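You operate a simulated robot arm through the tools that you are given. There is no shell and no other tool. Be economical: measure what you need, move in short steps, check, and stop when the job is done.

Carry out the task below with a simulated two-armed robot. There is one attempt and no reset: what you move stays moved.

## Task
Take the yellow cloth and leave it on the top of the green chest. Take the cap off the grey bottle and lay it down on the top of the shoe cabinet. Press the start button two times. Fetch the grey pebble and set it in the grey bowl. The instructions may be taken in any order. What stands upright is to be set down upright.

Only the result counts: the job must be done as asked and must still hold three seconds after the hand-in. Knocking over, shifting, dropping, spilling or breaking anything else fails it. A push-on lid holds only when it is set on centred and level and pressed home; a screw cap is set on level and turned clockwise until tight. Flat cloth is picked up by pressing the open fingertips on it (5 to 10 N) and closing them slowly along it; thin cloth reads only 2 to 8 mm in the jaws.

## Robot
Two 7-joint arms with two-finger parallel grippers on one trunk, on a base that drives. Base frame: it is fixed to the floor where the robot stands at the start and does not move with it; the origin is under the middle of the robot, x ahead of it, y to its left, z up. Lengths are in m, angles in rad, forces in N, time in s.
The left shoulder is at the start at [0.07, 0.163, 1.145], the right one opposite. With the tool pointing down near the work surface each hand reaches from about 0.38 to 0.88 m from the robot's upright axis, wherever it stands, measured 20 degrees to its own side. Places, roughly: top of the green chest [0.6, 1.8, 0.9]; start button [0.4, -0.8, 0.6]; grey pebble [0.75, 4, 1.25]; grey bowl [-2.5, 2.5, 0.75]. Payload 3.43 kg a hand.
Tool frame (each hand has its own): the origin (TCP) lies between the finger pads and is the grasp point; the fingertips stand 0.034 m ahead of it; z points along the fingers, y is the line along which they close. Largest opening 0.128 m; finger width 0.024, thickness 0.012; the body of the gripper, 0.048 by 0.13 m, starts 0.096 m behind the TCP.
Orientation is that of the tool frame in the base frame, as [roll, pitch, yaw] about the fixed x, y, z axes, in that order (R = Rz(yaw) Ry(pitch) Rx(roll)). With the fingers straight down and closing along the base's y, the tool's x points along the base's -x, its y along +y and its z along -z.

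## Interface
- The arms move only by the tool move_arm. It takes "left_rows", "right_rows" or both (then of equal length, played together; a hand with none holds still); each is a list of rows, each an object (a shift or turn left out is 0, a gripper value left out holds the last) with "linear": the shift along the base's x, y, z in units of 30 mm (1.0 is 30 mm), a list of three; "dr": the turn, a rotation vector about the base's x, y, z in units of 6 degrees (1.0 is 6 degrees), a list of three; "jaw": the opening in per cent of the stroke, from 0 (shut) to 100 (fully open). In form: [{"linear": [tx, ty, tz], "dr": [wx, wy, wz], "jaw": jaw}, ...]. A call has 1 to 12 rows; each row shifts and turns the commanded pose from where the row before left it. A call with a number of a shift or a turn outside -1 to 1 is refused whole. Rows are played at 5 a second. More than 0.05 m and 0.15 rad between two rows, or a gripper value outside its range, and nothing of the call is played. A pose out of reach is approached as far as the arm can. The call stops where the force on the tool passes 40 N (or 10 N more than at its start, if that is more) or the arm is blocked; 0.2 s more then pass. The fingers move at their own pace (about 0.153 m/s each) and stop on an object; they squeeze with about 45 N. The grip force told is the motor's: it shows also when the fingers shut on nothing. Time passes only in rows, and 0.2 s behind the last, so rows that do not move let the fingers close. It gives the time, the measured TCP pose, the force on the tool (base axes), the opening and the grip force at its end, in the units of the frame above (readings bear some noise).
- Cameras (640 x 400 px; columns grow to the right, rows downward): "scene" is now at [0.1143, -0.0267, 1.3694]; the picture's right is [-0.41, -0.91, 0.00], its down [-0.53, 0.24, -0.81] and it looks along [0.74, -0.33, -0.58] (base axes); focal length 268 px, centre (320, 200). "left" rides on the left gripper at [0.076, 0.011, -0.16] in its tool frame; the picture's right is [-0.15, 0.99, 0.00], its down [-0.88, -0.13, -0.46] and it looks along [-0.45, -0.07, 0.89] (tool axes); focal length 234 px, centre (320, 200). "right" rides on the right gripper at [0.076, -0.011, -0.16] in its tool frame; the picture's right is [0.15, 0.99, 0.00], its down [-0.88, 0.13, -0.46] and it looks along [-0.45, 0.07, 0.89] (tool axes); focal length 234 px, centre (320, 200). There is no depth. A picture from a camera that has moved, and an enlarged one, comes with that camera's place and axes in the base frame and with its lens. The place of the scene camera against the robot may be out by one fixed shift of up to 0.025 m in any direction.
- grab_frame(camera): a new picture of that camera. No time passes.
- slide_trunk(by): slides the trunk up (or, below 0, down) by that many m; the arms and the scene camera ride with it, the base frame stays. It gives what a move gives, with no picture.
- base_move(legs): drives the robot by 1 to 6 legs, each [ahead, left, turn to the left] in m, m and rad, along the robot's own axes; the way and the turn of a leg run together, so that a leg with both is an arc; at most 1.5 m and 3.142 rad a leg. The arms and the cameras ride along, it lands a little off, and it stops where it bumps. It gives what a move gives.
- aim_head(pan, tilt): turns the head with the scene camera to pan (to the left, within 1.501 rad either way) and tilt (down, from -0.506 to 1.204), counted from straight ahead of the robot. It gives what a move gives.
- enlarge(camera, box): a new picture of the part [left, top, right, bottom] of that camera's present view, enlarged. No time passes.
- finish_job(): hands the job in; it is judged then, once.

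Work in short steps. Places have to be worked out from the pictures, the camera data and where the tool is seen: move nearer, look again, correct. Check each grasp and each placing, and mend what went wrong. You have 165 turns and 130 pictures in all, those below and enlarged ones among them. Open the grippers and draw the arms clear of the work before you hand the job in, unless the task says otherwise.

The tools are called as name(argument=value, ...) on one line, values as JSON. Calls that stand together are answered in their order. move_arm: Moves the arms, as the interface text tells. Its arguments: {"type":"object","properties":{"left_rows":{"type":"array","items":{"type":"object","properties":{"linear":{"type":"array","items":{"type":"number"}},"dr":{"type":"array","items":{"type":"number"}},"jaw":{"type":"number"}}}},"right_rows":{"type":"array","items":{"type":"object","properties":{"linear":{"type":"array","items":{"type":"number"}},"dr":{"type":"array","items":{"type":"number"}},"jaw":{"type":"number"}}}}},"required":[]} The other tools are called the same way: slide_trunk (by) slides the trunk up or down; base_move (legs) drives the base; aim_head (pan, tilt) turns the head that bears the scene camera; grab_frame (camera) takes a picture; enlarge (camera, box) takes an enlarged picture of a part of a camera's view; finish_job () hands the job in.

At the start:

```text
t: 0.0
left_tool_pos: [0.5795, -0.0106, 1.1693]
left_orientation: [3.141, 0.0, 3.141]
left_force: [-1.0, 0.0, 1.0]
left_opening: 0.1279
left_gripper_force: 0.0
right_tool_pos: [0.3914, -0.4559, 1.2119]
right_orientation: [-3.14, -0.001, 3.142]
right_force: [0.5, 0.4, 0.7]
right_opening: 0.1282
right_gripper_force: 0.1
trunk travel left (down, up): [-0.625, 0.315]
robot x, y, heading: [-0.0022, -0.0046, 0.002]
head pan, tilt: [-0.419, 0.623]
```

scene: 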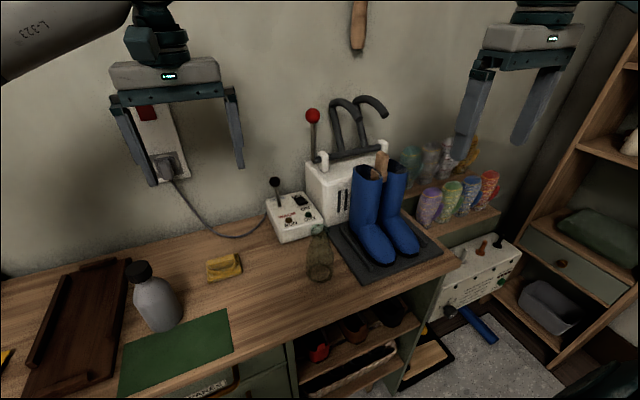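
right: 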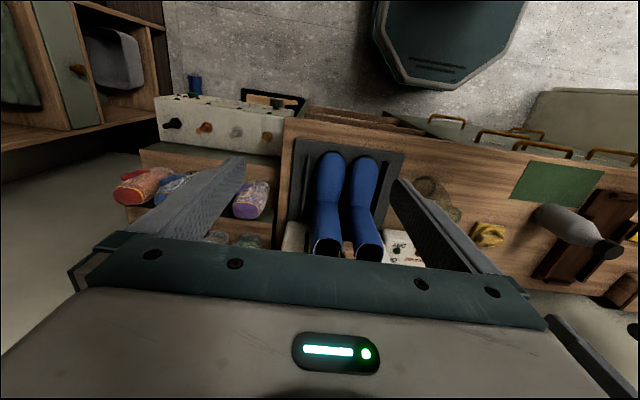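
left: 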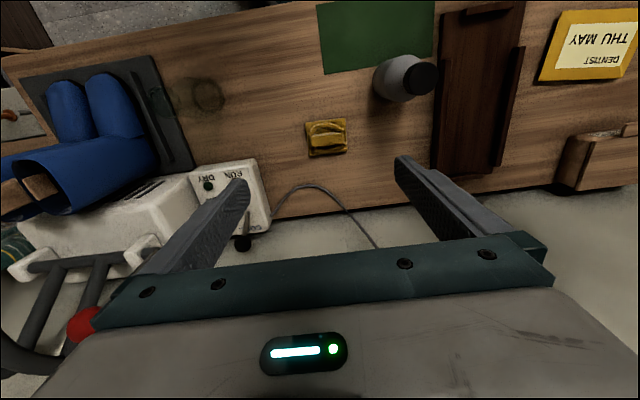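

The first view shows the bench with the grey bottle, yellow cloth and a white panel to the right. I'll look closer at the panel and the bench.

enlarge(camera="scene", box=[400, 200, 560, 360])

enlarge(camera="scene", box=[60, 180, 360, 400])

aim_head(pan=0.6, tilt=0.5)

```text
2.50 times, centred on (480, 280) of scene
camera zoom: at [0.1143, -0.0267, 1.3694], right [-0.41, -0.91, 0.0], down [-0.53, 0.24, -0.81], along [0.74, -0.33, -0.58], focal length 671 px, centre (-80, 0)
```

zoom: 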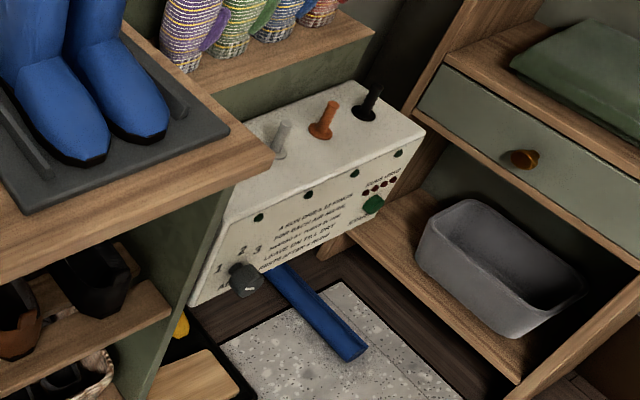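

```text
1.82 times, centred on (210, 290) of scene
camera zoom: at [0.1143, -0.0267, 1.3694], right [-0.41, -0.91, 0.0], down [-0.53, 0.24, -0.81], along [0.74, -0.33, -0.58], focal length 488 px, centre (520, 36)
```

zoom: 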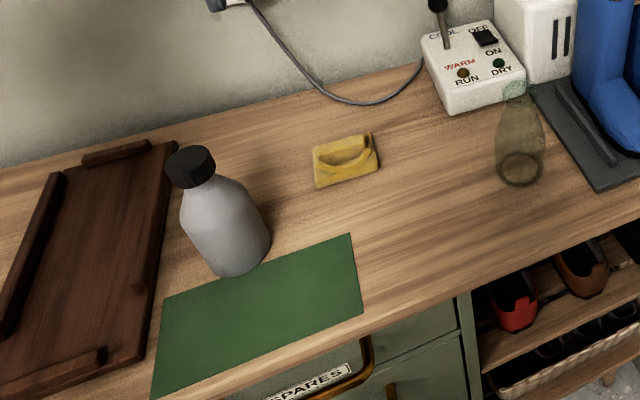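

```text
t: 1.3
left_tool_pos: [0.5791, -0.0096, 1.1704]
left_orientation: [3.141, 0.0, 3.141]
left_force: [0.0, -0.8, 0.1]
left_opening: 0.1279
left_gripper_force: 0.1
right_tool_pos: [0.3918, -0.4568, 1.2102]
right_orientation: [3.141, 0.0, 3.141]
right_force: [-0.2, 0.3, 0.4]
right_opening: 0.1281
right_gripper_force: 0.2
trunk travel left (down, up): [-0.625, 0.315]
robot x, y, heading: [0.0005, -0.0012, 0.002]
head pan, tilt: [0.6, 0.499]
```

The dryer panel has a green button at its right and printed text to read later. I'll survey to the left now.

grab_frame(camera="scene")

aim_head(pan=1.5, tilt=0.3)

```text
124 pictures are left
camera scene: at [0.1093, 0.0603, 1.3804], right [0.56, -0.83, 0.0], down [-0.4, -0.27, -0.88], along [0.72, 0.5, -0.48], focal length 268 px, centre (320, 200)
```

scene: 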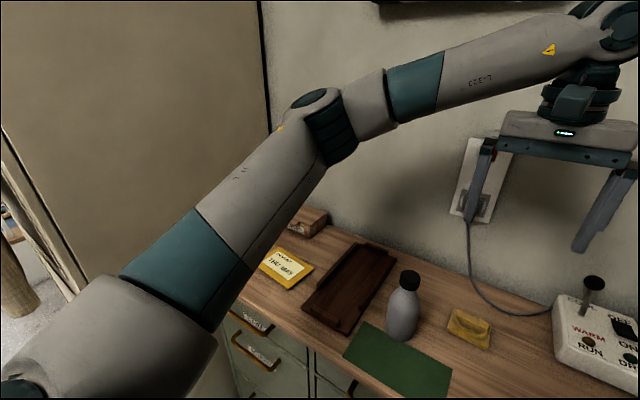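

```text
t: 2.5
left_tool_pos: [0.5783, -0.0089, 1.169]
left_orientation: [-3.141, 0.0, 3.141]
left_force: [0.3, -0.7, -0.8]
left_opening: 0.1279
left_gripper_force: 0.0
right_tool_pos: [0.3904, -0.4567, 1.2106]
right_orientation: [-3.142, 0.0, 3.141]
right_force: [-0.2, -0.4, 0.2]
right_opening: 0.1279
right_gripper_force: 0.2
trunk travel left (down, up): [-0.625, 0.315]
robot x, y, heading: [-0.001, -0.0031, -0.002]
head pan, tilt: [1.499, 0.3]
```

A tall partition closes the left end of the bench. I look fully left.

grab_frame(camera="scene")

aim_head(pan=-1.2, tilt=0.5)

```text
123 pictures are left
camera scene: at [0.041, 0.1021, 1.3988], right [1.0, -0.07, 0.0], down [-0.02, -0.29, -0.96], along [0.07, 0.95, -0.3], focal length 268 px, centre (320, 200)
```

scene: 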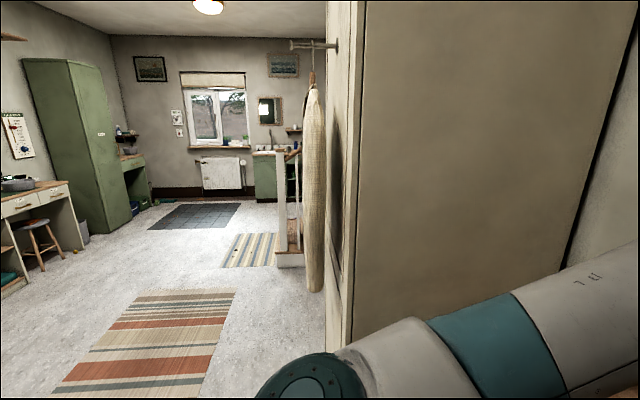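

```text
t: 4.9
left_tool_pos: [0.5785, -0.0094, 1.1696]
left_orientation: [3.142, 0.001, -3.14]
left_force: [-0.7, -0.1, 0.8]
left_opening: 0.128
left_gripper_force: 0.1
right_tool_pos: [0.3916, -0.4569, 1.2109]
right_orientation: [3.142, 0.0, -3.141]
right_force: [-0.1, -0.6, -0.3]
right_opening: 0.128
right_gripper_force: 0.2
trunk travel left (down, up): [-0.625, 0.315]
robot x, y, heading: [-0.0005, -0.0002, -0.003]
head pan, tilt: [-1.201, 0.499]
```

Looking to the right side of the robot.

grab_frame(camera="scene")

enlarge(camera="scene", box=[0, 240, 240, 390])

```text
122 pictures are left
camera scene: at [0.0671, -0.0759, 1.3804], right [-0.93, -0.36, 0.0], down [-0.17, 0.45, -0.88], along [0.32, -0.82, -0.48], focal length 268 px, centre (320, 200)
```

scene: 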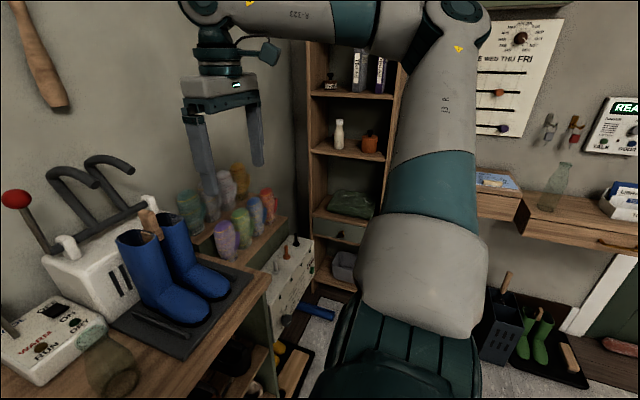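

```text
2.67 times, centred on (120, 315) of scene
camera zoom: at [0.0671, -0.0759, 1.3804], right [-0.93, -0.36, 0.0], down [-0.17, 0.45, -0.88], along [0.32, -0.82, -0.48], focal length 716 px, centre (853, -107)
```

zoom: 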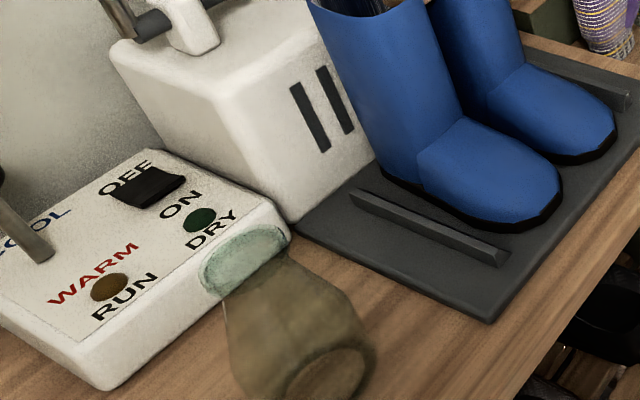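

Start button panel sits around x≈0.4, y≈-0.8 facing me. I drive slightly back and to the right so the right arm can face it, then look.

base_move(legs=[[-0.2, -0.4, 0]])

aim_head(pan=-0.55, tilt=0.75)

grab_frame(camera="scene")

```text
t: 7.6
left_tool_pos: [0.3817, -0.4053, 1.1695]
left_orientation: [-3.141, 0.001, -3.138]
left_force: [1.1, -0.3, 0.5]
left_opening: 0.128
left_gripper_force: 0.0
right_tool_pos: [0.195, -0.8521, 1.2114]
right_orientation: [3.14, -0.001, -3.137]
right_force: [0.2, 0.2, 0.6]
right_opening: 0.1282
right_gripper_force: 0.0
trunk travel left (down, up): [-0.625, 0.315]
robot x, y, heading: [-0.1959, -0.3967, 0.004]
head pan, tilt: [-1.201, 0.499]
```

```text
t: 8.6
left_tool_pos: [0.3818, -0.4049, 1.1696]
left_orientation: [-3.141, 0.001, -3.137]
left_force: [-0.1, 1.0, 1.4]
left_opening: 0.1279
left_gripper_force: 0.1
right_tool_pos: [0.1944, -0.852, 1.2117]
right_orientation: [-3.14, 0.0, -3.137]
right_force: [0.6, 0.4, -0.9]
right_opening: 0.1282
right_gripper_force: 0.0
trunk travel left (down, up): [-0.625, 0.315]
robot x, y, heading: [-0.1983, -0.3966, 0.005]
head pan, tilt: [-0.55, 0.75]
```

```text
120 pictures are left
camera scene: at [-0.0931, -0.4306, 1.3585], right [-0.52, -0.85, 0.0], down [-0.58, 0.35, -0.73], along [0.62, -0.38, -0.68], focal length 268 px, centre (320, 200)
```

scene: 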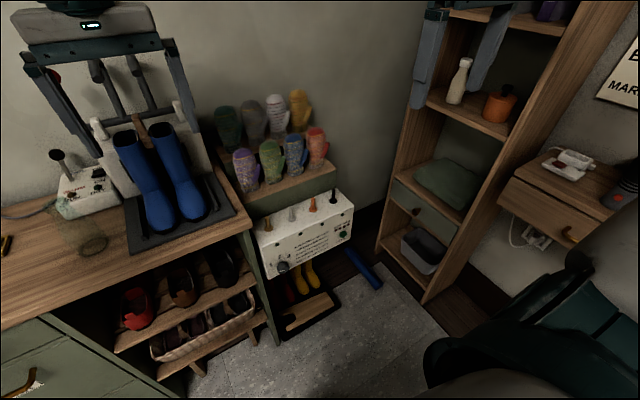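

enlarge(camera="scene", box=[245, 180, 365, 280])

```text
4.00 times, centred on (305, 230) of scene
camera zoom: at [-0.0931, -0.4306, 1.3585], right [-0.52, -0.85, 0.0], down [-0.58, 0.35, -0.73], along [0.62, -0.38, -0.68], focal length 1073 px, centre (380, 80)
```

zoom: 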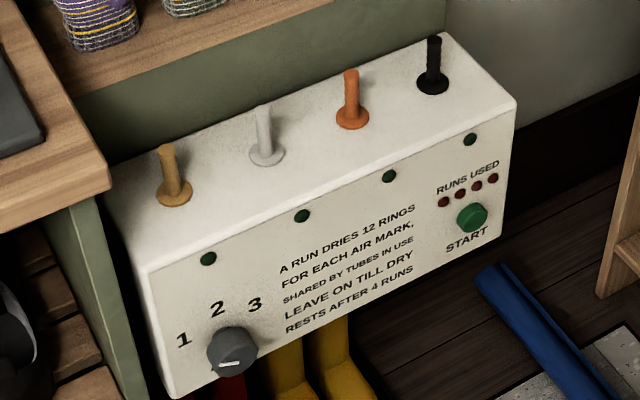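

The panel just needs START pressed; the button computes to about (0.40, -0.83, 0.60), facing -x. I close the right jaws and turn the hand to point forward while lowering.

move_arm(right_rows=[{"linear": [0, 0, -1], "dr": [0, -1, 0], "jaw": 0}, {"linear": [0, 0, -1], "dr": [0, -1, 0]}, {"linear": [0, 0, -1], "dr": [0, -1, 0]}, {"linear": [0, 0, -1], "dr": [0, -1, 0]}, {"linear": [0, 0, -1], "dr": [0, -1, 0]}, {"linear": [0, 0, -1], "dr": [0, -1, 0]}, {"linear": [0, 0, -1], "dr": [0, -1, 0]}, {"linear": [0, 0, -1], "dr": [0, -1, 0]}, {"linear": [0, 0, -1], "dr": [0, -1, 0]}, {"linear": [0, 0, -1], "dr": [0, -1, 0]}])

grab_frame(camera="scene")

```text
t: 10.8
left_tool_pos: [0.3805, -0.4025, 1.1702]
left_orientation: [3.14, 0.0, -3.136]
left_force: [0.3, 0.7, -0.4]
left_opening: 0.1281
left_gripper_force: 0.0
right_tool_pos: [0.2272, -0.8947, 0.92]
right_orientation: [-3.128, 1.05, -3.13]
right_force: [0.2, 0.5, 0.0]
right_opening: 0.0
right_gripper_force: 33.3
right hand out of reach, approached as far as the arm can: row 6, 7, 8
trunk travel left (down, up): [-0.625, 0.315]
robot x, y, heading: [-0.1972, -0.3966, 0.007]
head pan, tilt: [-0.55, 0.75]
```

```text
118 pictures are left
camera scene: at [-0.0932, -0.4301, 1.3586], right [-0.52, -0.85, 0.0], down [-0.58, 0.35, -0.73], along [0.63, -0.38, -0.68], focal length 268 px, centre (320, 200)
```

scene: 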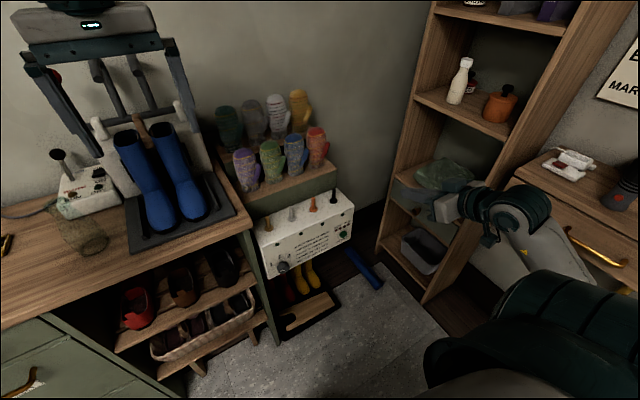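

The hand is now pitched 60° down at z=0.92. I continue lowering, shift in y and finish the turn.

move_arm(right_rows=[{"linear": [0, 0.5, -0.9], "dr": [0, -0.5, 0]}, {"linear": [0, 0.5, -0.9], "dr": [0, -0.5, 0]}, {"linear": [0, 0.5, -0.9], "dr": [0, -0.5, 0]}, {"linear": [0, 0.5, -0.9], "dr": [0, -0.5, 0]}, {"linear": [0, 0, -0.9], "dr": [0, -0.5, 0]}, {"linear": [0, 0, -0.9], "dr": [0, -0.5, 0]}, {"linear": [0, 0, -0.9], "dr": [0, -0.5, 0]}, {"linear": [0, 0, -0.9], "dr": [0, -0.5, 0]}, {"linear": [0, 0, -0.9], "dr": [0, -0.5, 0]}, {"linear": [0, 0, -0.9], "dr": [0, -0.5, 0]}])

grab_frame(camera="scene")

grab_frame(camera="right")

```text
t: 13.0
left_tool_pos: [0.3814, -0.404, 1.1698]
left_orientation: [-3.142, 0.001, -3.137]
left_force: [0.0, 0.6, -0.1]
left_opening: 0.1281
left_gripper_force: 0.0
right_tool_pos: [0.2254, -0.8306, 0.6475]
right_orientation: [-1.027, 1.57, -1.029]
right_force: [0.2, 0.6, -0.5]
right_opening: 0.0
right_gripper_force: 33.1
trunk travel left (down, up): [-0.625, 0.315]
robot x, y, heading: [-0.1988, -0.3999, 0.001]
head pan, tilt: [-0.55, 0.75]
```

```text
117 pictures are left
camera scene: at [-0.0927, -0.4309, 1.3584], right [-0.52, -0.85, 0.0], down [-0.58, 0.35, -0.73], along [0.62, -0.38, -0.68], focal length 268 px, centre (320, 200)
```

scene: 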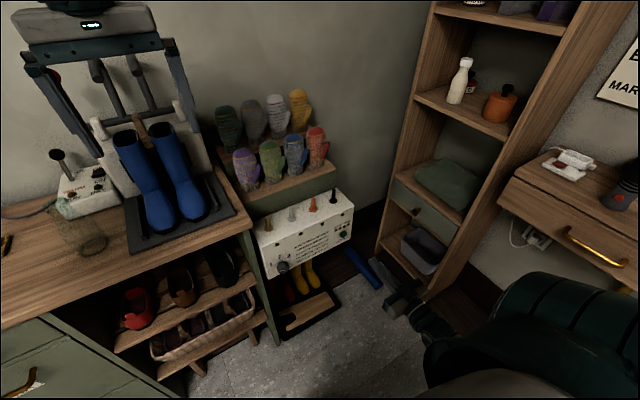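

```text
116 pictures are left
camera right: at [0.0652, -0.8417, 0.5709], right [0.0, 0.99, -0.15], down [-0.46, 0.13, 0.88], along [0.89, 0.07, 0.45], focal length 234 px, centre (320, 200)
```

right: 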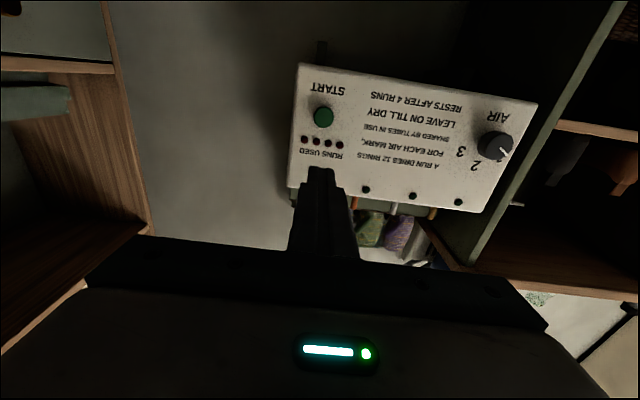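

Both views put the button at about (0.40, -0.83, 0.612). I lower 36 mm and approach to within ~3 cm.

move_arm(right_rows=[{"linear": [0, 0, -0.6]}, {"linear": [0, 0, -0.6]}, {"linear": [1, 0, 0]}, {"linear": [1, 0, 0]}, {"linear": [0.9, 0, 0]}, {}])

grab_frame(camera="right")

enlarge(camera="scene", box=[285, 180, 425, 300])

```text
t: 14.4
left_tool_pos: [0.3804, -0.4046, 1.17]
left_orientation: [-3.141, 0.0, -3.137]
left_force: [-0.1, 0.4, 0.2]
left_opening: 0.1278
left_gripper_force: 0.0
right_tool_pos: [0.3119, -0.8348, 0.6087]
right_orientation: [-1.575, 1.57, -1.572]
right_force: [0.0, 0.4, -0.2]
right_opening: 0.0
right_gripper_force: 32.8
trunk travel left (down, up): [-0.625, 0.315]
robot x, y, heading: [-0.1974, -0.3966, 0.007]
head pan, tilt: [-0.55, 0.75]
```

```text
115 pictures are left
camera right: at [0.1527, -0.8464, 0.5329], right [0.0, 0.99, -0.15], down [-0.46, 0.13, 0.88], along [0.89, 0.07, 0.45], focal length 234 px, centre (320, 200)
```

right: 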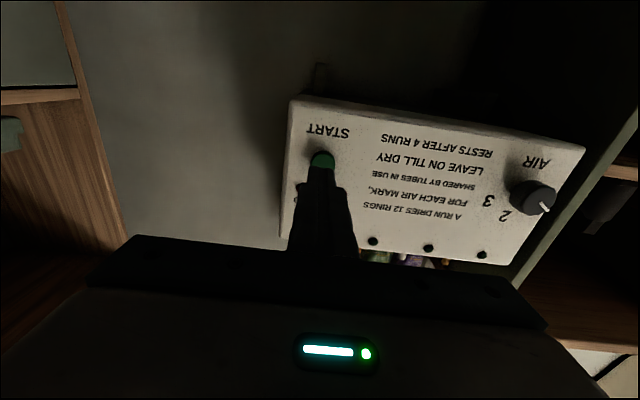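

```text
3.33 times, centred on (355, 240) of scene
camera zoom: at [-0.0936, -0.4306, 1.3585], right [-0.52, -0.85, 0.0], down [-0.58, 0.35, -0.73], along [0.63, -0.38, -0.68], focal length 894 px, centre (203, 67)
```

zoom: 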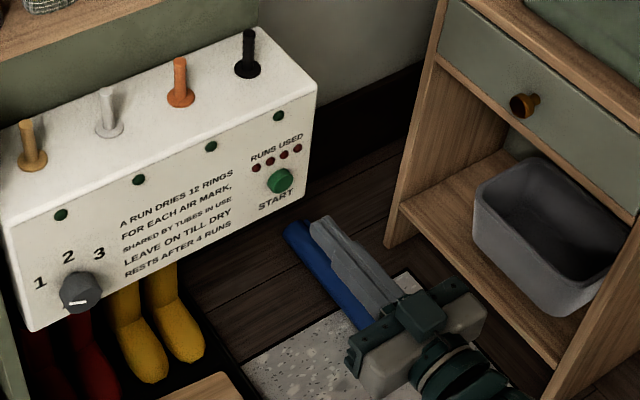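

Button is in line with the fingers at x≈0.40. I advance in small steps to find contact.

move_arm(right_rows=[{"linear": [0.8, 0.05, 0.1]}, {"linear": [0.4, 0, 0]}, {"linear": [0.1, 0, 0]}, {"linear": [0.1, 0, 0]}, {}])

grab_frame(camera="right")

```text
t: 15.6
left_tool_pos: [0.381, -0.4055, 1.1693]
left_orientation: [3.141, 0.001, -3.138]
left_force: [0.5, 0.1, -0.9]
left_opening: 0.1278
left_gripper_force: 0.0
right_tool_pos: [0.3537, -0.832, 0.6148]
right_orientation: [-2.601, 1.571, -2.598]
right_force: [0.6, -0.1, 0.5]
right_opening: 0.0
right_gripper_force: 33.1
trunk travel left (down, up): [-0.625, 0.315]
robot x, y, heading: [-0.2002, -0.3969, 0.002]
head pan, tilt: [-0.55, 0.75]
```

```text
113 pictures are left
camera right: at [0.1938, -0.8431, 0.5386], right [0.0, 0.99, -0.15], down [-0.46, 0.13, 0.88], along [0.89, 0.07, 0.45], focal length 234 px, centre (320, 200)
```

right: 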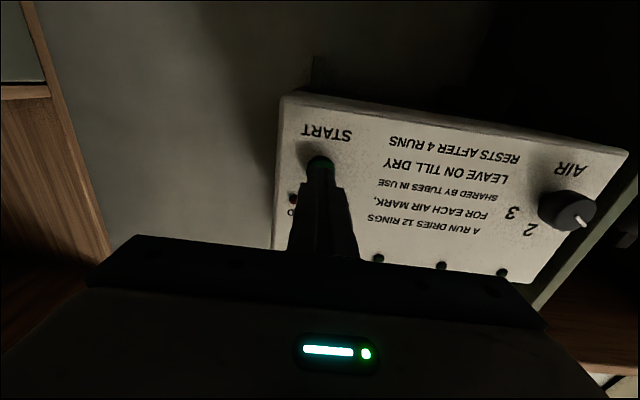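

Nearly touching. I push on in ~3 mm steps until force appears.

move_arm(right_rows=[{"linear": [0.1, 0, -0.05]}, {"linear": [0.1, 0, 0]}, {"linear": [0.1, 0, 0]}, {}])

```text
t: 16.6
left_tool_pos: [0.3809, -0.4047, 1.1694]
left_orientation: [3.141, 0.0, -3.138]
left_force: [0.3, 0.3, 0.6]
left_opening: 0.1278
left_gripper_force: 0.0
right_tool_pos: [0.3643, -0.8322, 0.615]
right_orientation: [-1.952, 1.569, -1.949]
right_force: [-0.1, 0.2, 0.7]
right_opening: 0.0
right_gripper_force: 33.3
trunk travel left (down, up): [-0.625, 0.315]
robot x, y, heading: [-0.2002, -0.3985, 0.005]
head pan, tilt: [-0.55, 0.75]
```

Still no force; two more small steps.

move_arm(right_rows=[{"linear": [0.1, 0, 0]}, {"linear": [0.1, 0, 0]}, {}])

enlarge(camera="scene", box=[300, 190, 420, 290])

```text
t: 17.4
left_tool_pos: [0.381, -0.4047, 1.1693]
left_orientation: [-3.14, 0.0, -3.138]
left_force: [0.0, -0.4, -0.3]
left_opening: 0.128
left_gripper_force: 0.1
right_tool_pos: [0.3701, -0.8314, 0.6142]
right_orientation: [-2.467, 1.571, -2.464]
right_force: [-0.8, 0.1, 0.4]
right_opening: 0.0
right_gripper_force: 32.5
trunk travel left (down, up): [-0.625, 0.315]
robot x, y, heading: [-0.1967, -0.3961, 0.004]
head pan, tilt: [-0.55, 0.75]
```

```text
4.00 times, centred on (360, 240) of scene
camera zoom: at [-0.0933, -0.4306, 1.3585], right [-0.52, -0.85, 0.0], down [-0.58, 0.35, -0.73], along [0.62, -0.38, -0.68], focal length 1073 px, centre (160, 40)
```

zoom: 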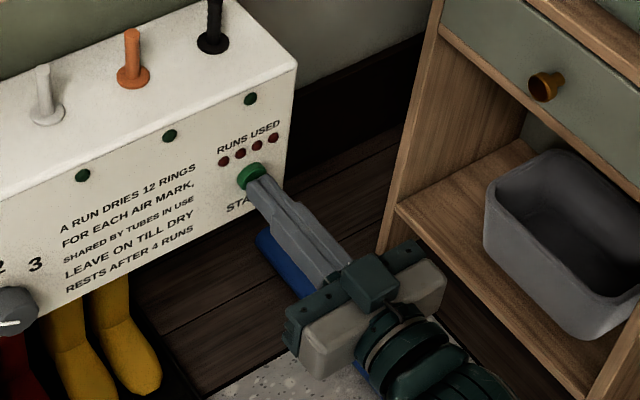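

Fingertips are at the button. Pushing a few mm more.

move_arm(right_rows=[{"linear": [0.1, 0, 0]}, {"linear": [0.1, 0, 0]}, {}])

enlarge(camera="scene", box=[330, 210, 390, 260])

```text
t: 18.2
left_tool_pos: [0.3796, -0.405, 1.1706]
left_orientation: [-3.14, 0.003, -3.138]
left_force: [-0.3, 0.5, 0.5]
left_opening: 0.1278
left_gripper_force: 0.1
right_tool_pos: [0.3741, -0.8324, 0.6131]
right_orientation: [-2.337, 1.569, -2.335]
right_force: [-17.3, 0.4, 1.2]
right_opening: 0.0001
right_gripper_force: 32.8
trunk travel left (down, up): [-0.625, 0.315]
robot x, y, heading: [-0.1959, -0.3984, 0.005]
head pan, tilt: [-0.55, 0.75]
```

```text
8.00 times, centred on (360, 235) of scene
camera zoom: at [-0.0949, -0.4304, 1.3586], right [-0.52, -0.85, 0.0], down [-0.58, 0.35, -0.73], along [0.63, -0.38, -0.68], focal length 2147 px, centre (0, -80)
```

zoom: 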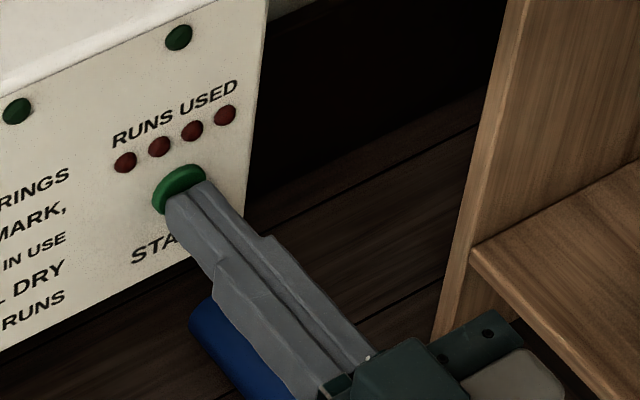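

17 N but no light lit yet. One more 2 mm push.

move_arm(right_rows=[{"linear": [0.08, 0, 0]}, {}])

enlarge(camera="scene", box=[330, 210, 390, 260])

```text
t: 18.8
left_tool_pos: [0.3791, -0.4052, 1.171]
left_orientation: [-3.141, 0.001, -3.139]
left_force: [0.4, -0.2, 0.0]
left_opening: 0.1278
left_gripper_force: 0.0
right_tool_pos: [0.3763, -0.8307, 0.6129]
right_orientation: [1.365, 1.571, 1.367]
right_force: [-30.5, 1.5, 1.2]
right_opening: 0.0001
right_gripper_force: 32.7
trunk travel left (down, up): [-0.625, 0.315]
robot x, y, heading: [-0.1954, -0.3977, 0.009]
head pan, tilt: [-0.55, 0.75]
```

```text
8.00 times, centred on (360, 235) of scene
camera zoom: at [-0.0962, -0.4304, 1.3587], right [-0.52, -0.85, 0.0], down [-0.58, 0.35, -0.73], along [0.63, -0.38, -0.68], focal length 2147 px, centre (0, -80)
```

zoom: 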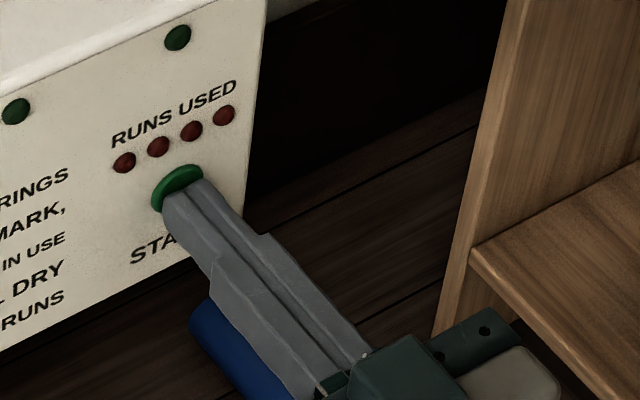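

30 N now. I release and look whether the counter registers.

move_arm(right_rows=[{"linear": [-0.8, 0, 0]}, {"linear": [-0.5, 0, 0]}, {}])

enlarge(camera="scene", box=[300, 190, 390, 265])

```text
t: 19.6
left_tool_pos: [0.382, -0.4041, 1.1695]
left_orientation: [-3.14, 0.001, -3.138]
left_force: [0.1, 0.0, -0.5]
left_opening: 0.1279
left_gripper_force: 0.0
right_tool_pos: [0.341, -0.8322, 0.6125]
right_orientation: [1.612, 1.57, 1.616]
right_force: [0.0, 0.1, -0.1]
right_opening: 0.0
right_gripper_force: 32.4
trunk travel left (down, up): [-0.625, 0.315]
robot x, y, heading: [-0.1984, -0.3964, 0.002]
head pan, tilt: [-0.55, 0.75]
```

```text
5.33 times, centred on (345, 228) of scene
camera zoom: at [-0.0923, -0.4305, 1.3584], right [-0.52, -0.85, 0.0], down [-0.58, 0.35, -0.73], along [0.62, -0.38, -0.68], focal length 1431 px, centre (187, 53)
```

zoom: 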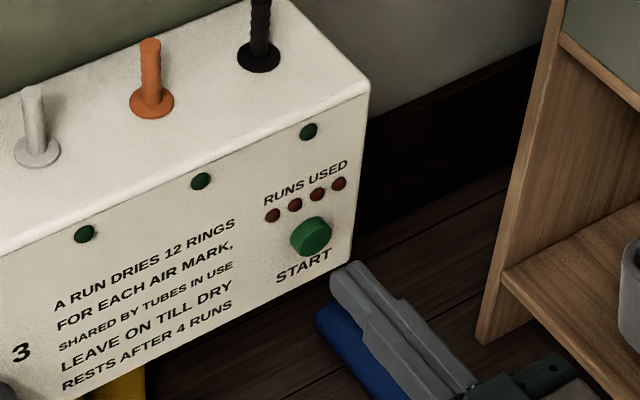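

No lamp evidently lit. I zoom hard on the lamps and button to compare.

enlarge(camera="scene", box=[325, 215, 357, 245])

enlarge(camera="right", box=[260, 80, 420, 230])

```text
13.33 times, centred on (341, 230) of scene
camera zoom: at [-0.0923, -0.4305, 1.3584], right [-0.52, -0.85, 0.0], down [-0.58, 0.35, -0.73], along [0.62, -0.38, -0.68], focal length 3578 px, centre (40, -200)
```

zoom: 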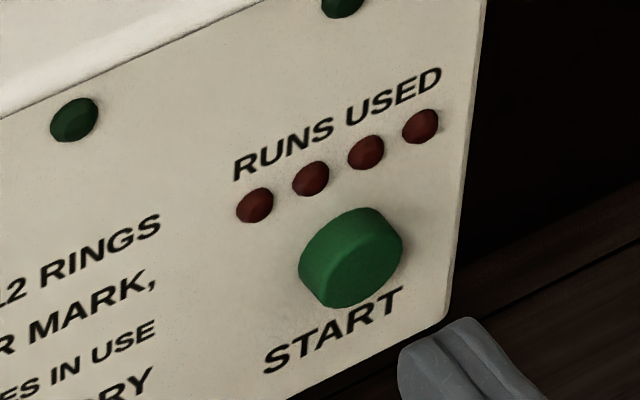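

```text
2.67 times, centred on (340, 155) of right
camera zoom: at [0.1809, -0.8439, 0.5368], right [0.0, 0.99, -0.15], down [-0.46, 0.13, 0.88], along [0.89, 0.07, 0.45], focal length 624 px, centre (267, 320)
```

zoom: 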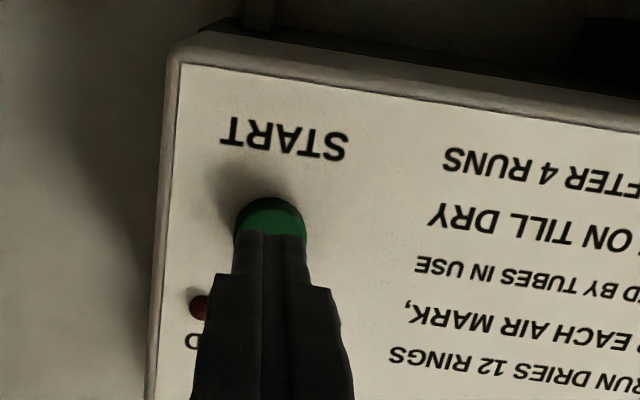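

Button protrudes fully again, lamps dark. I press again in fine steps and watch the lamps to learn where it registers.

move_arm(right_rows=[{"linear": [0.8, 0, 0]}, {"linear": [0.2, 0, 0]}, {"linear": [0.15, 0, 0]}, {"linear": [0.1, 0, 0]}, {"linear": [0.08, 0, 0]}, {"linear": [0.08, 0, 0]}, {"linear": [0.08, 0, 0]}, {}])

enlarge(camera="scene", box=[325, 215, 357, 245])

```text
t: 21.1
left_tool_pos: [0.3774, -0.4046, 1.1711]
left_orientation: [-3.14, 0.002, -3.14]
left_force: [-0.1, -1.2, 0.4]
left_opening: 0.128
left_gripper_force: 0.0
right_tool_pos: [0.3748, -0.8329, 0.6139]
right_orientation: [-2.492, 1.567, -2.491]
right_force: [-24.9, 2.3, 9.4]
right_opening: 0.0
right_gripper_force: 32.9
trunk travel left (down, up): [-0.625, 0.315]
robot x, y, heading: [-0.2018, -0.399, -0.002]
head pan, tilt: [-0.55, 0.75]
stopped in row 7 (right hand): the force on the tool passed its limit (the readings are from after the stop); the commanded pose is now the measured one
```

```text
13.33 times, centred on (341, 230) of scene
camera zoom: at [-0.0974, -0.4299, 1.3589], right [-0.52, -0.85, 0.0], down [-0.58, 0.36, -0.73], along [0.63, -0.38, -0.68], focal length 3578 px, centre (40, -200)
```

zoom: 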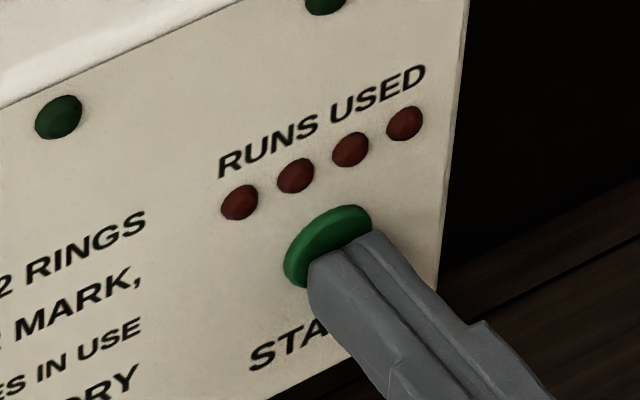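

The button is visibly pressed in (force limit reached at its stop). I release and check the lamps.

move_arm(right_rows=[{"linear": [-0.8, 0, 0]}, {"linear": [-0.8, 0, 0]}, {"linear": [-0.8, 0, 0]}, {}])

enlarge(camera="scene", box=[325, 215, 357, 245])

```text
t: 22.1
left_tool_pos: [0.38, -0.4043, 1.1695]
left_orientation: [3.14, 0.001, -3.139]
left_force: [0.4, 0.2, 0.0]
left_opening: 0.1282
left_gripper_force: 0.0
right_tool_pos: [0.3057, -0.8326, 0.6116]
right_orientation: [2.649, 1.567, 2.653]
right_force: [-0.1, 0.3, -0.1]
right_opening: 0.0001
right_gripper_force: 33.0
trunk travel left (down, up): [-0.625, 0.315]
robot x, y, heading: [-0.1964, -0.3969, 0.005]
head pan, tilt: [-0.55, 0.75]
```

```text
13.33 times, centred on (341, 230) of scene
camera zoom: at [-0.0934, -0.4307, 1.3584], right [-0.52, -0.85, 0.0], down [-0.58, 0.36, -0.73], along [0.62, -0.38, -0.68], focal length 3578 px, centre (40, -200)
```

zoom: 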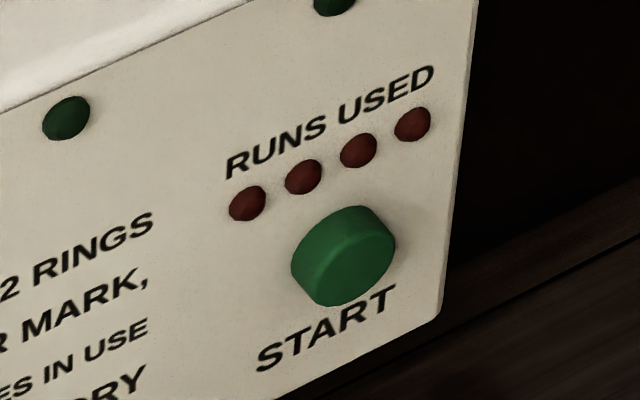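

Button springs back; both presses travelled to strong resistance, so I count two. I retract the right hand by the reverse path.

move_arm(right_rows=[{"linear": [-1, 0, 0.5]}, {"linear": [-1, 0, 1], "dr": [0, 0.5, 0]}, {"linear": [-0.7, 0, 1], "dr": [0, 0.5, 0]}, {"linear": [0, 0, 1], "dr": [0, 0.5, 0]}, {"linear": [0, 0, 1], "dr": [0, 0.5, 0]}, {"linear": [0, 0, 1], "dr": [0, 0.5, 0]}, {"linear": [0, 0, 1], "dr": [0, 0.5, 0]}, {"linear": [0, -0.5, 1], "dr": [0, 0.5, 0]}, {"linear": [0, -0.5, 1], "dr": [0, 0.5, 0]}, {"linear": [0, -0.5, 1], "dr": [0, 0.5, 0]}, {"linear": [0, -0.5, 1], "dr": [0, 0.5, 0]}])

move_arm(right_rows=[{"linear": [0, 0, 1], "dr": [0, 1, 0]}, {"linear": [0, 0, 1], "dr": [0, 1, 0]}, {"linear": [0, 0, 1], "dr": [0, 1, 0]}, {"linear": [0, 0, 1], "dr": [0, 1, 0]}, {"linear": [0, 0, 1], "dr": [0, 1, 0]}, {"linear": [0, 0, 1], "dr": [0, 1, 0]}, {"linear": [0, 0, 1], "dr": [0, 1, 0]}, {"linear": [0, 0, 1], "dr": [0, 1, 0]}, {"linear": [0, 0, 1], "dr": [0, 1, 0], "jaw": 100}, {"linear": [0, 0, 0], "dr": [0, 1, 0]}])

```text
t: 24.5
left_tool_pos: [0.3813, -0.405, 1.1695]
left_orientation: [3.142, 0.0, -3.141]
left_force: [0.0, 0.1, 0.0]
left_opening: 0.1279
left_gripper_force: 0.0
right_tool_pos: [0.2252, -0.8914, 0.9278]
right_orientation: [-3.141, 1.042, -3.139]
right_force: [-0.2, 0.7, -0.2]
right_opening: 0.0001
right_gripper_force: 32.9
trunk travel left (down, up): [-0.625, 0.315]
robot x, y, heading: [-0.1986, -0.3962, 0.002]
head pan, tilt: [-0.55, 0.75]
```

```text
t: 26.7
left_tool_pos: [0.3817, -0.4054, 1.1687]
left_orientation: [3.141, -0.002, -3.139]
left_force: [0.0, 0.1, -0.1]
left_opening: 0.1279
left_gripper_force: 0.0
right_tool_pos: [0.2282, -0.8943, 1.1935]
right_orientation: [3.139, -0.008, -3.14]
right_force: [-0.1, 0.8, -0.5]
right_opening: 0.1277
right_gripper_force: 0.1
trunk travel left (down, up): [-0.625, 0.315]
robot x, y, heading: [-0.1978, -0.3981, 0.005]
head pan, tilt: [-0.55, 0.75]
```

Bottle estimated at (0.55, 0.13), cloth at (0.66, 0.0). I drive back left so both hands reach the bottle, then look down at it.

base_move(legs=[[0, 0.48, 0], [0.12, 0, 0]])

aim_head(pan=0.1, tilt=0.75)

grab_frame(camera="scene")

grab_frame(camera="left")

```text
t: 30.5
left_tool_pos: [0.5011, 0.0914, 1.1697]
left_orientation: [-3.142, 0.0, -3.138]
left_force: [0.1, 0.4, 0.7]
left_opening: 0.1281
left_gripper_force: 0.1
right_tool_pos: [0.3459, -0.3961, 1.1957]
right_orientation: [3.14, -0.003, 3.141]
right_force: [-0.3, -0.1, 0.2]
right_opening: 0.1283
right_gripper_force: 0.0
trunk travel left (down, up): [-0.625, 0.315]
robot x, y, heading: [-0.0793, 0.0992, 0.004]
head pan, tilt: [-0.55, 0.75]
```

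```text
t: 31.5
left_tool_pos: [0.5015, 0.091, 1.1701]
left_orientation: [3.141, -0.001, -3.14]
left_force: [-0.1, -0.6, -0.2]
left_opening: 0.1281
left_gripper_force: 0.1
right_tool_pos: [0.3465, -0.3961, 1.1951]
right_orientation: [3.14, -0.004, 3.141]
right_force: [-0.7, 0.3, -0.4]
right_opening: 0.1279
right_gripper_force: 0.1
trunk travel left (down, up): [-0.625, 0.315]
robot x, y, heading: [-0.082, 0.103, 0.002]
head pan, tilt: [0.099, 0.75]
```

```text
104 pictures are left
camera scene: at [0.038, 0.1183, 1.3585], right [0.1, -0.99, 0.0], down [-0.68, -0.07, -0.73], along [0.73, 0.07, -0.68], focal length 268 px, centre (320, 200)
```

scene: 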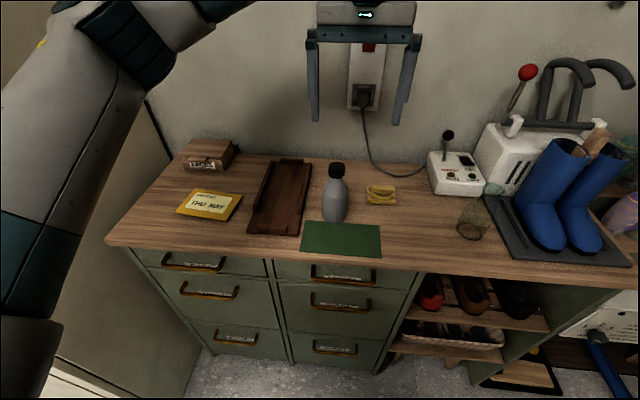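

```text
103 pictures are left
camera left: at [0.4232, 0.1025, 1.3298], right [0.15, 0.99, 0.0], down [0.88, -0.13, 0.46], along [0.45, -0.07, -0.89], focal length 234 px, centre (320, 200)
```

left: 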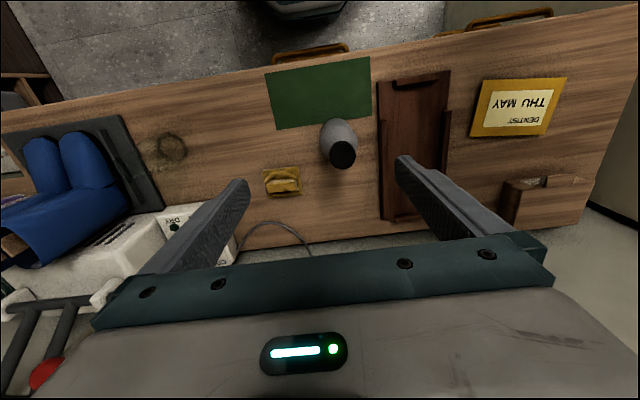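

Left camera and head camera roughly agree: bottle around (0.53–0.58, 0.125), cap top near z≈0.98. I swing the left hand down in front of the bottle, pitched 30° below horizontal.

move_arm(left_rows=[{"linear": [-0.5, 0.1, -0.5], "dr": [0, -1, 0]}, {"linear": [-0.5, 0.1, -0.5], "dr": [0, -1, 0]}, {"linear": [-0.5, 0.1, -0.5], "dr": [0, -1, 0]}, {"linear": [-0.5, 0.1, -0.5], "dr": [0, -1, 0]}, {"linear": [-0.5, 0.1, -0.5], "dr": [0, -1, 0]}, {"linear": [-0.5, 0.1, -0.5], "dr": [0, -1, 0]}, {"linear": [-0.5, 0.1, -0.5], "dr": [0, -1, 0]}, {"linear": [-0.3, 0.1, -0.5], "dr": [0, -1, 0]}, {"linear": [0, 0.1, -0.5], "dr": [0, -1, 0]}, {"linear": [0, 0.1, -0.5], "dr": [0, -1, 0]}, {}])

grab_frame(camera="scene")

grab_frame(camera="left")

```text
t: 33.9
left_tool_pos: [0.4006, 0.1057, 1.0206]
left_orientation: [-3.138, 1.048, -3.138]
left_force: [0.3, 0.0, 0.3]
left_opening: 0.1283
left_gripper_force: 0.0
left hand out of reach, approached as far as the arm can: row 9, 10
right_tool_pos: [0.346, -0.3957, 1.1953]
right_orientation: [-3.141, -0.003, 3.141]
right_force: [0.5, 0.0, -0.6]
right_opening: 0.1279
right_gripper_force: 0.0
trunk travel left (down, up): [-0.625, 0.315]
robot x, y, heading: [-0.0759, 0.1004, 0.004]
head pan, tilt: [0.099, 0.75]
```

```text
102 pictures are left
camera scene: at [0.0381, 0.1192, 1.3584], right [0.1, -0.99, 0.0], down [-0.68, -0.07, -0.73], along [0.73, 0.07, -0.68], focal length 268 px, centre (320, 200)
```

scene: 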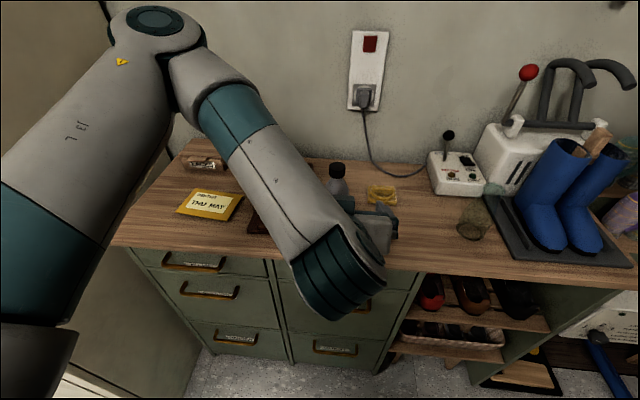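

```text
101 pictures are left
camera left: at [0.223, 0.1163, 1.035], right [0.07, 0.99, 0.13], down [0.05, -0.13, 0.99], along [1.0, -0.07, -0.05], focal length 234 px, centre (320, 200)
```

left: 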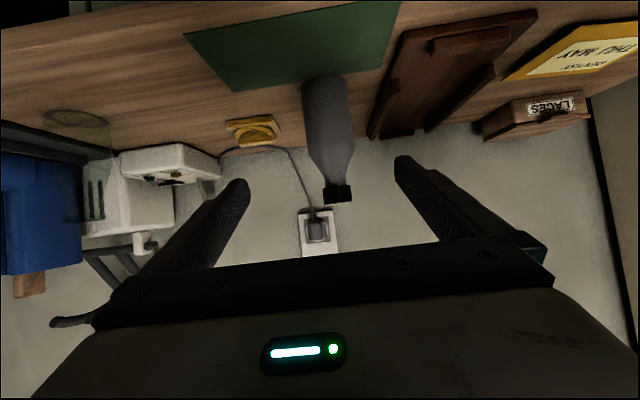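

Triangulating from two left-camera views: bottle axis ≈(0.514, 0.119), base z≈0.86, cap top z≈1.025 (surface higher than nominal). I lower the left hand to z≈0.92 and look before advancing.

move_arm(left_rows=[{"linear": [0, 0.2, -0.7]}, {"linear": [0, 0.2, -0.7]}, {"linear": [0, 0.1, -0.7]}, {"linear": [0, 0, -0.7]}, {"linear": [0, 0, -0.5]}, {}])

grab_frame(camera="left")

enlarge(camera="scene", box=[260, 130, 440, 290])

```text
t: 35.3
left_tool_pos: [0.402, 0.119, 0.9213]
left_orientation: [-3.141, 1.046, -3.141]
left_force: [0.1, 1.0, 0.2]
left_opening: 0.1282
left_gripper_force: 0.0
left hand out of reach, approached as far as the arm can: row 2
right_tool_pos: [0.346, -0.3964, 1.1954]
right_orientation: [3.139, -0.003, 3.141]
right_force: [0.9, -0.2, -0.2]
right_opening: 0.128
right_gripper_force: 0.0
trunk travel left (down, up): [-0.625, 0.315]
robot x, y, heading: [-0.0751, 0.1037, -0.0]
head pan, tilt: [0.099, 0.75]
```

```text
100 pictures are left
camera left: at [0.2244, 0.1299, 0.9351], right [0.07, 0.99, 0.13], down [0.05, -0.13, 0.99], along [1.0, -0.07, -0.05], focal length 234 px, centre (320, 200)
```

left: 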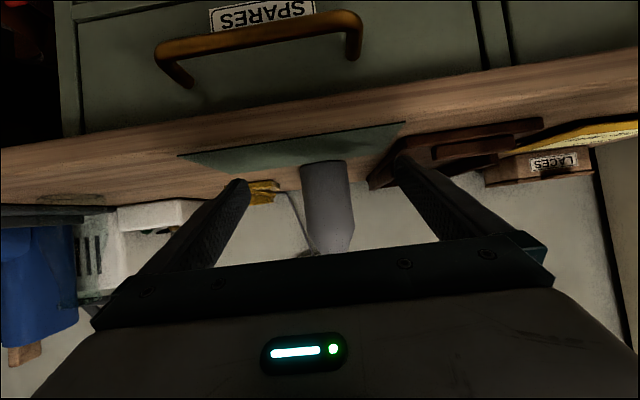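

```text
2.50 times, centred on (350, 210) of scene
camera zoom: at [0.038, 0.1183, 1.3585], right [0.1, -0.99, 0.0], down [-0.68, -0.07, -0.73], along [0.73, 0.07, -0.68], focal length 671 px, centre (245, 175)
```

zoom: 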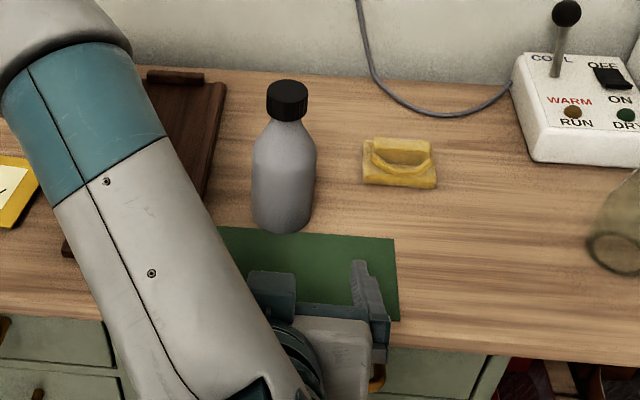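

Bottle is centred between the open fingers (y≈0.117). I advance 0.108 m to bring it between the pads.

move_arm(left_rows=[{"linear": [0.8, 0, 0]}, {"linear": [0.8, 0, 0]}, {"linear": [0.7, 0, 0]}, {"linear": [0.7, 0, 0]}, {"linear": [0.5, 0, 0]}, {}])

grab_frame(camera="left")

enlarge(camera="scene", box=[260, 130, 440, 290])

```text
t: 36.7
left_tool_pos: [0.5082, 0.1182, 0.9201]
left_orientation: [-3.139, 1.047, -3.139]
left_force: [0.2, 0.2, 0.5]
left_opening: 0.1283
left_gripper_force: 0.1
right_tool_pos: [0.3466, -0.3965, 1.195]
right_orientation: [3.138, -0.004, 3.141]
right_force: [-0.2, -1.4, 0.3]
right_opening: 0.1281
right_gripper_force: 0.0
trunk travel left (down, up): [-0.625, 0.315]
robot x, y, heading: [-0.0774, 0.101, 0.002]
head pan, tilt: [0.099, 0.75]
```

```text
98 pictures are left
camera left: at [0.3303, 0.1294, 0.935], right [0.07, 0.99, 0.13], down [0.05, -0.13, 0.99], along [1.0, -0.07, -0.05], focal length 234 px, centre (320, 200)
```

left: 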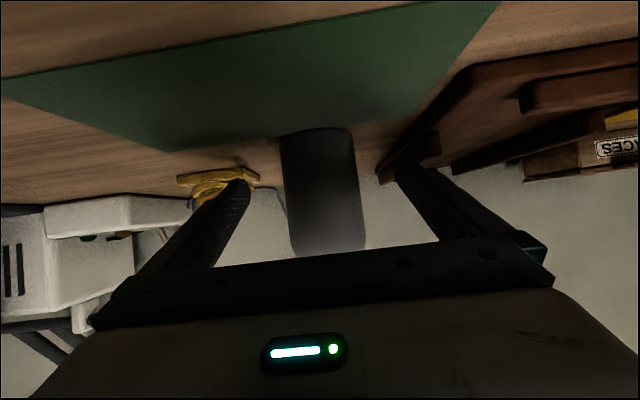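

```text
2.50 times, centred on (350, 210) of scene
camera zoom: at [0.038, 0.1182, 1.3585], right [0.1, -0.99, 0.0], down [-0.68, -0.07, -0.73], along [0.73, 0.07, -0.68], focal length 671 px, centre (245, 175)
```

zoom: 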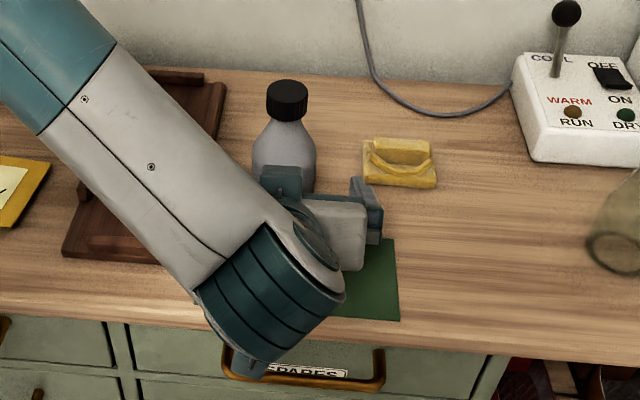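

Bottle axis looks more like x≈0.54, still slightly ahead of the pads. I go 30 mm further and check.

move_arm(left_rows=[{"linear": [0.5, -0.07, 0]}, {"linear": [0.5, 0, 0]}, {}])

enlarge(camera="scene", box=[280, 130, 400, 250])

grab_frame(camera="left")

```text
t: 37.5
left_tool_pos: [0.5397, 0.1165, 0.9201]
left_orientation: [3.141, 1.046, -3.139]
left_force: [-0.4, 0.1, 0.0]
left_opening: 0.128
left_gripper_force: 0.0
right_tool_pos: [0.3461, -0.3968, 1.1949]
right_orientation: [3.141, -0.004, -3.141]
right_force: [0.1, 0.7, -0.3]
right_opening: 0.1279
right_gripper_force: 0.1
trunk travel left (down, up): [-0.625, 0.315]
robot x, y, heading: [-0.0796, 0.1008, 0.003]
head pan, tilt: [0.099, 0.75]
```

```text
3.33 times, centred on (340, 190) of scene
camera zoom: at [0.0379, 0.1182, 1.3585], right [0.1, -0.99, 0.0], down [-0.68, -0.07, -0.73], along [0.73, 0.07, -0.68], focal length 894 px, centre (253, 233)
```

zoom: 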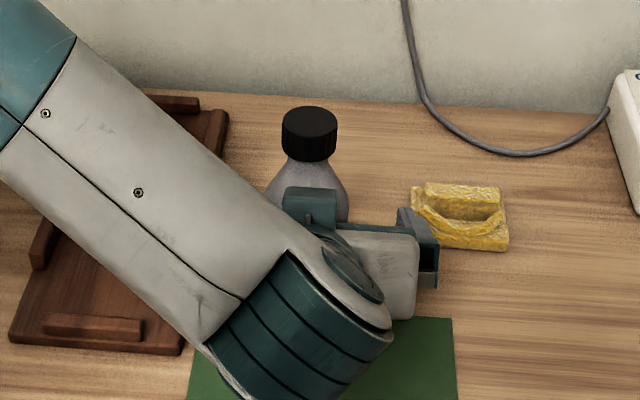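

```text
95 pictures are left
camera left: at [0.3618, 0.1265, 0.9341], right [0.07, 0.99, 0.13], down [0.04, -0.13, 0.99], along [1.0, -0.07, -0.05], focal length 234 px, centre (320, 200)
```

left: 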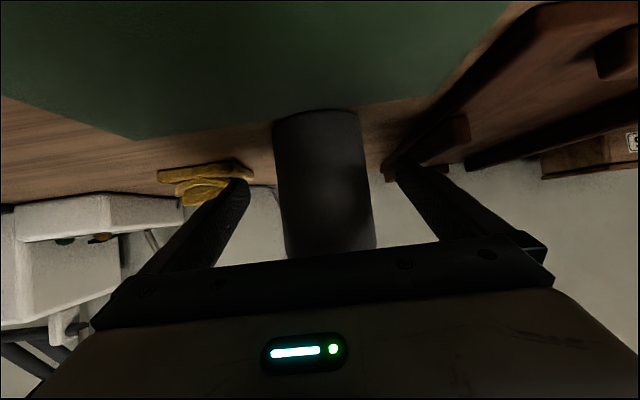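

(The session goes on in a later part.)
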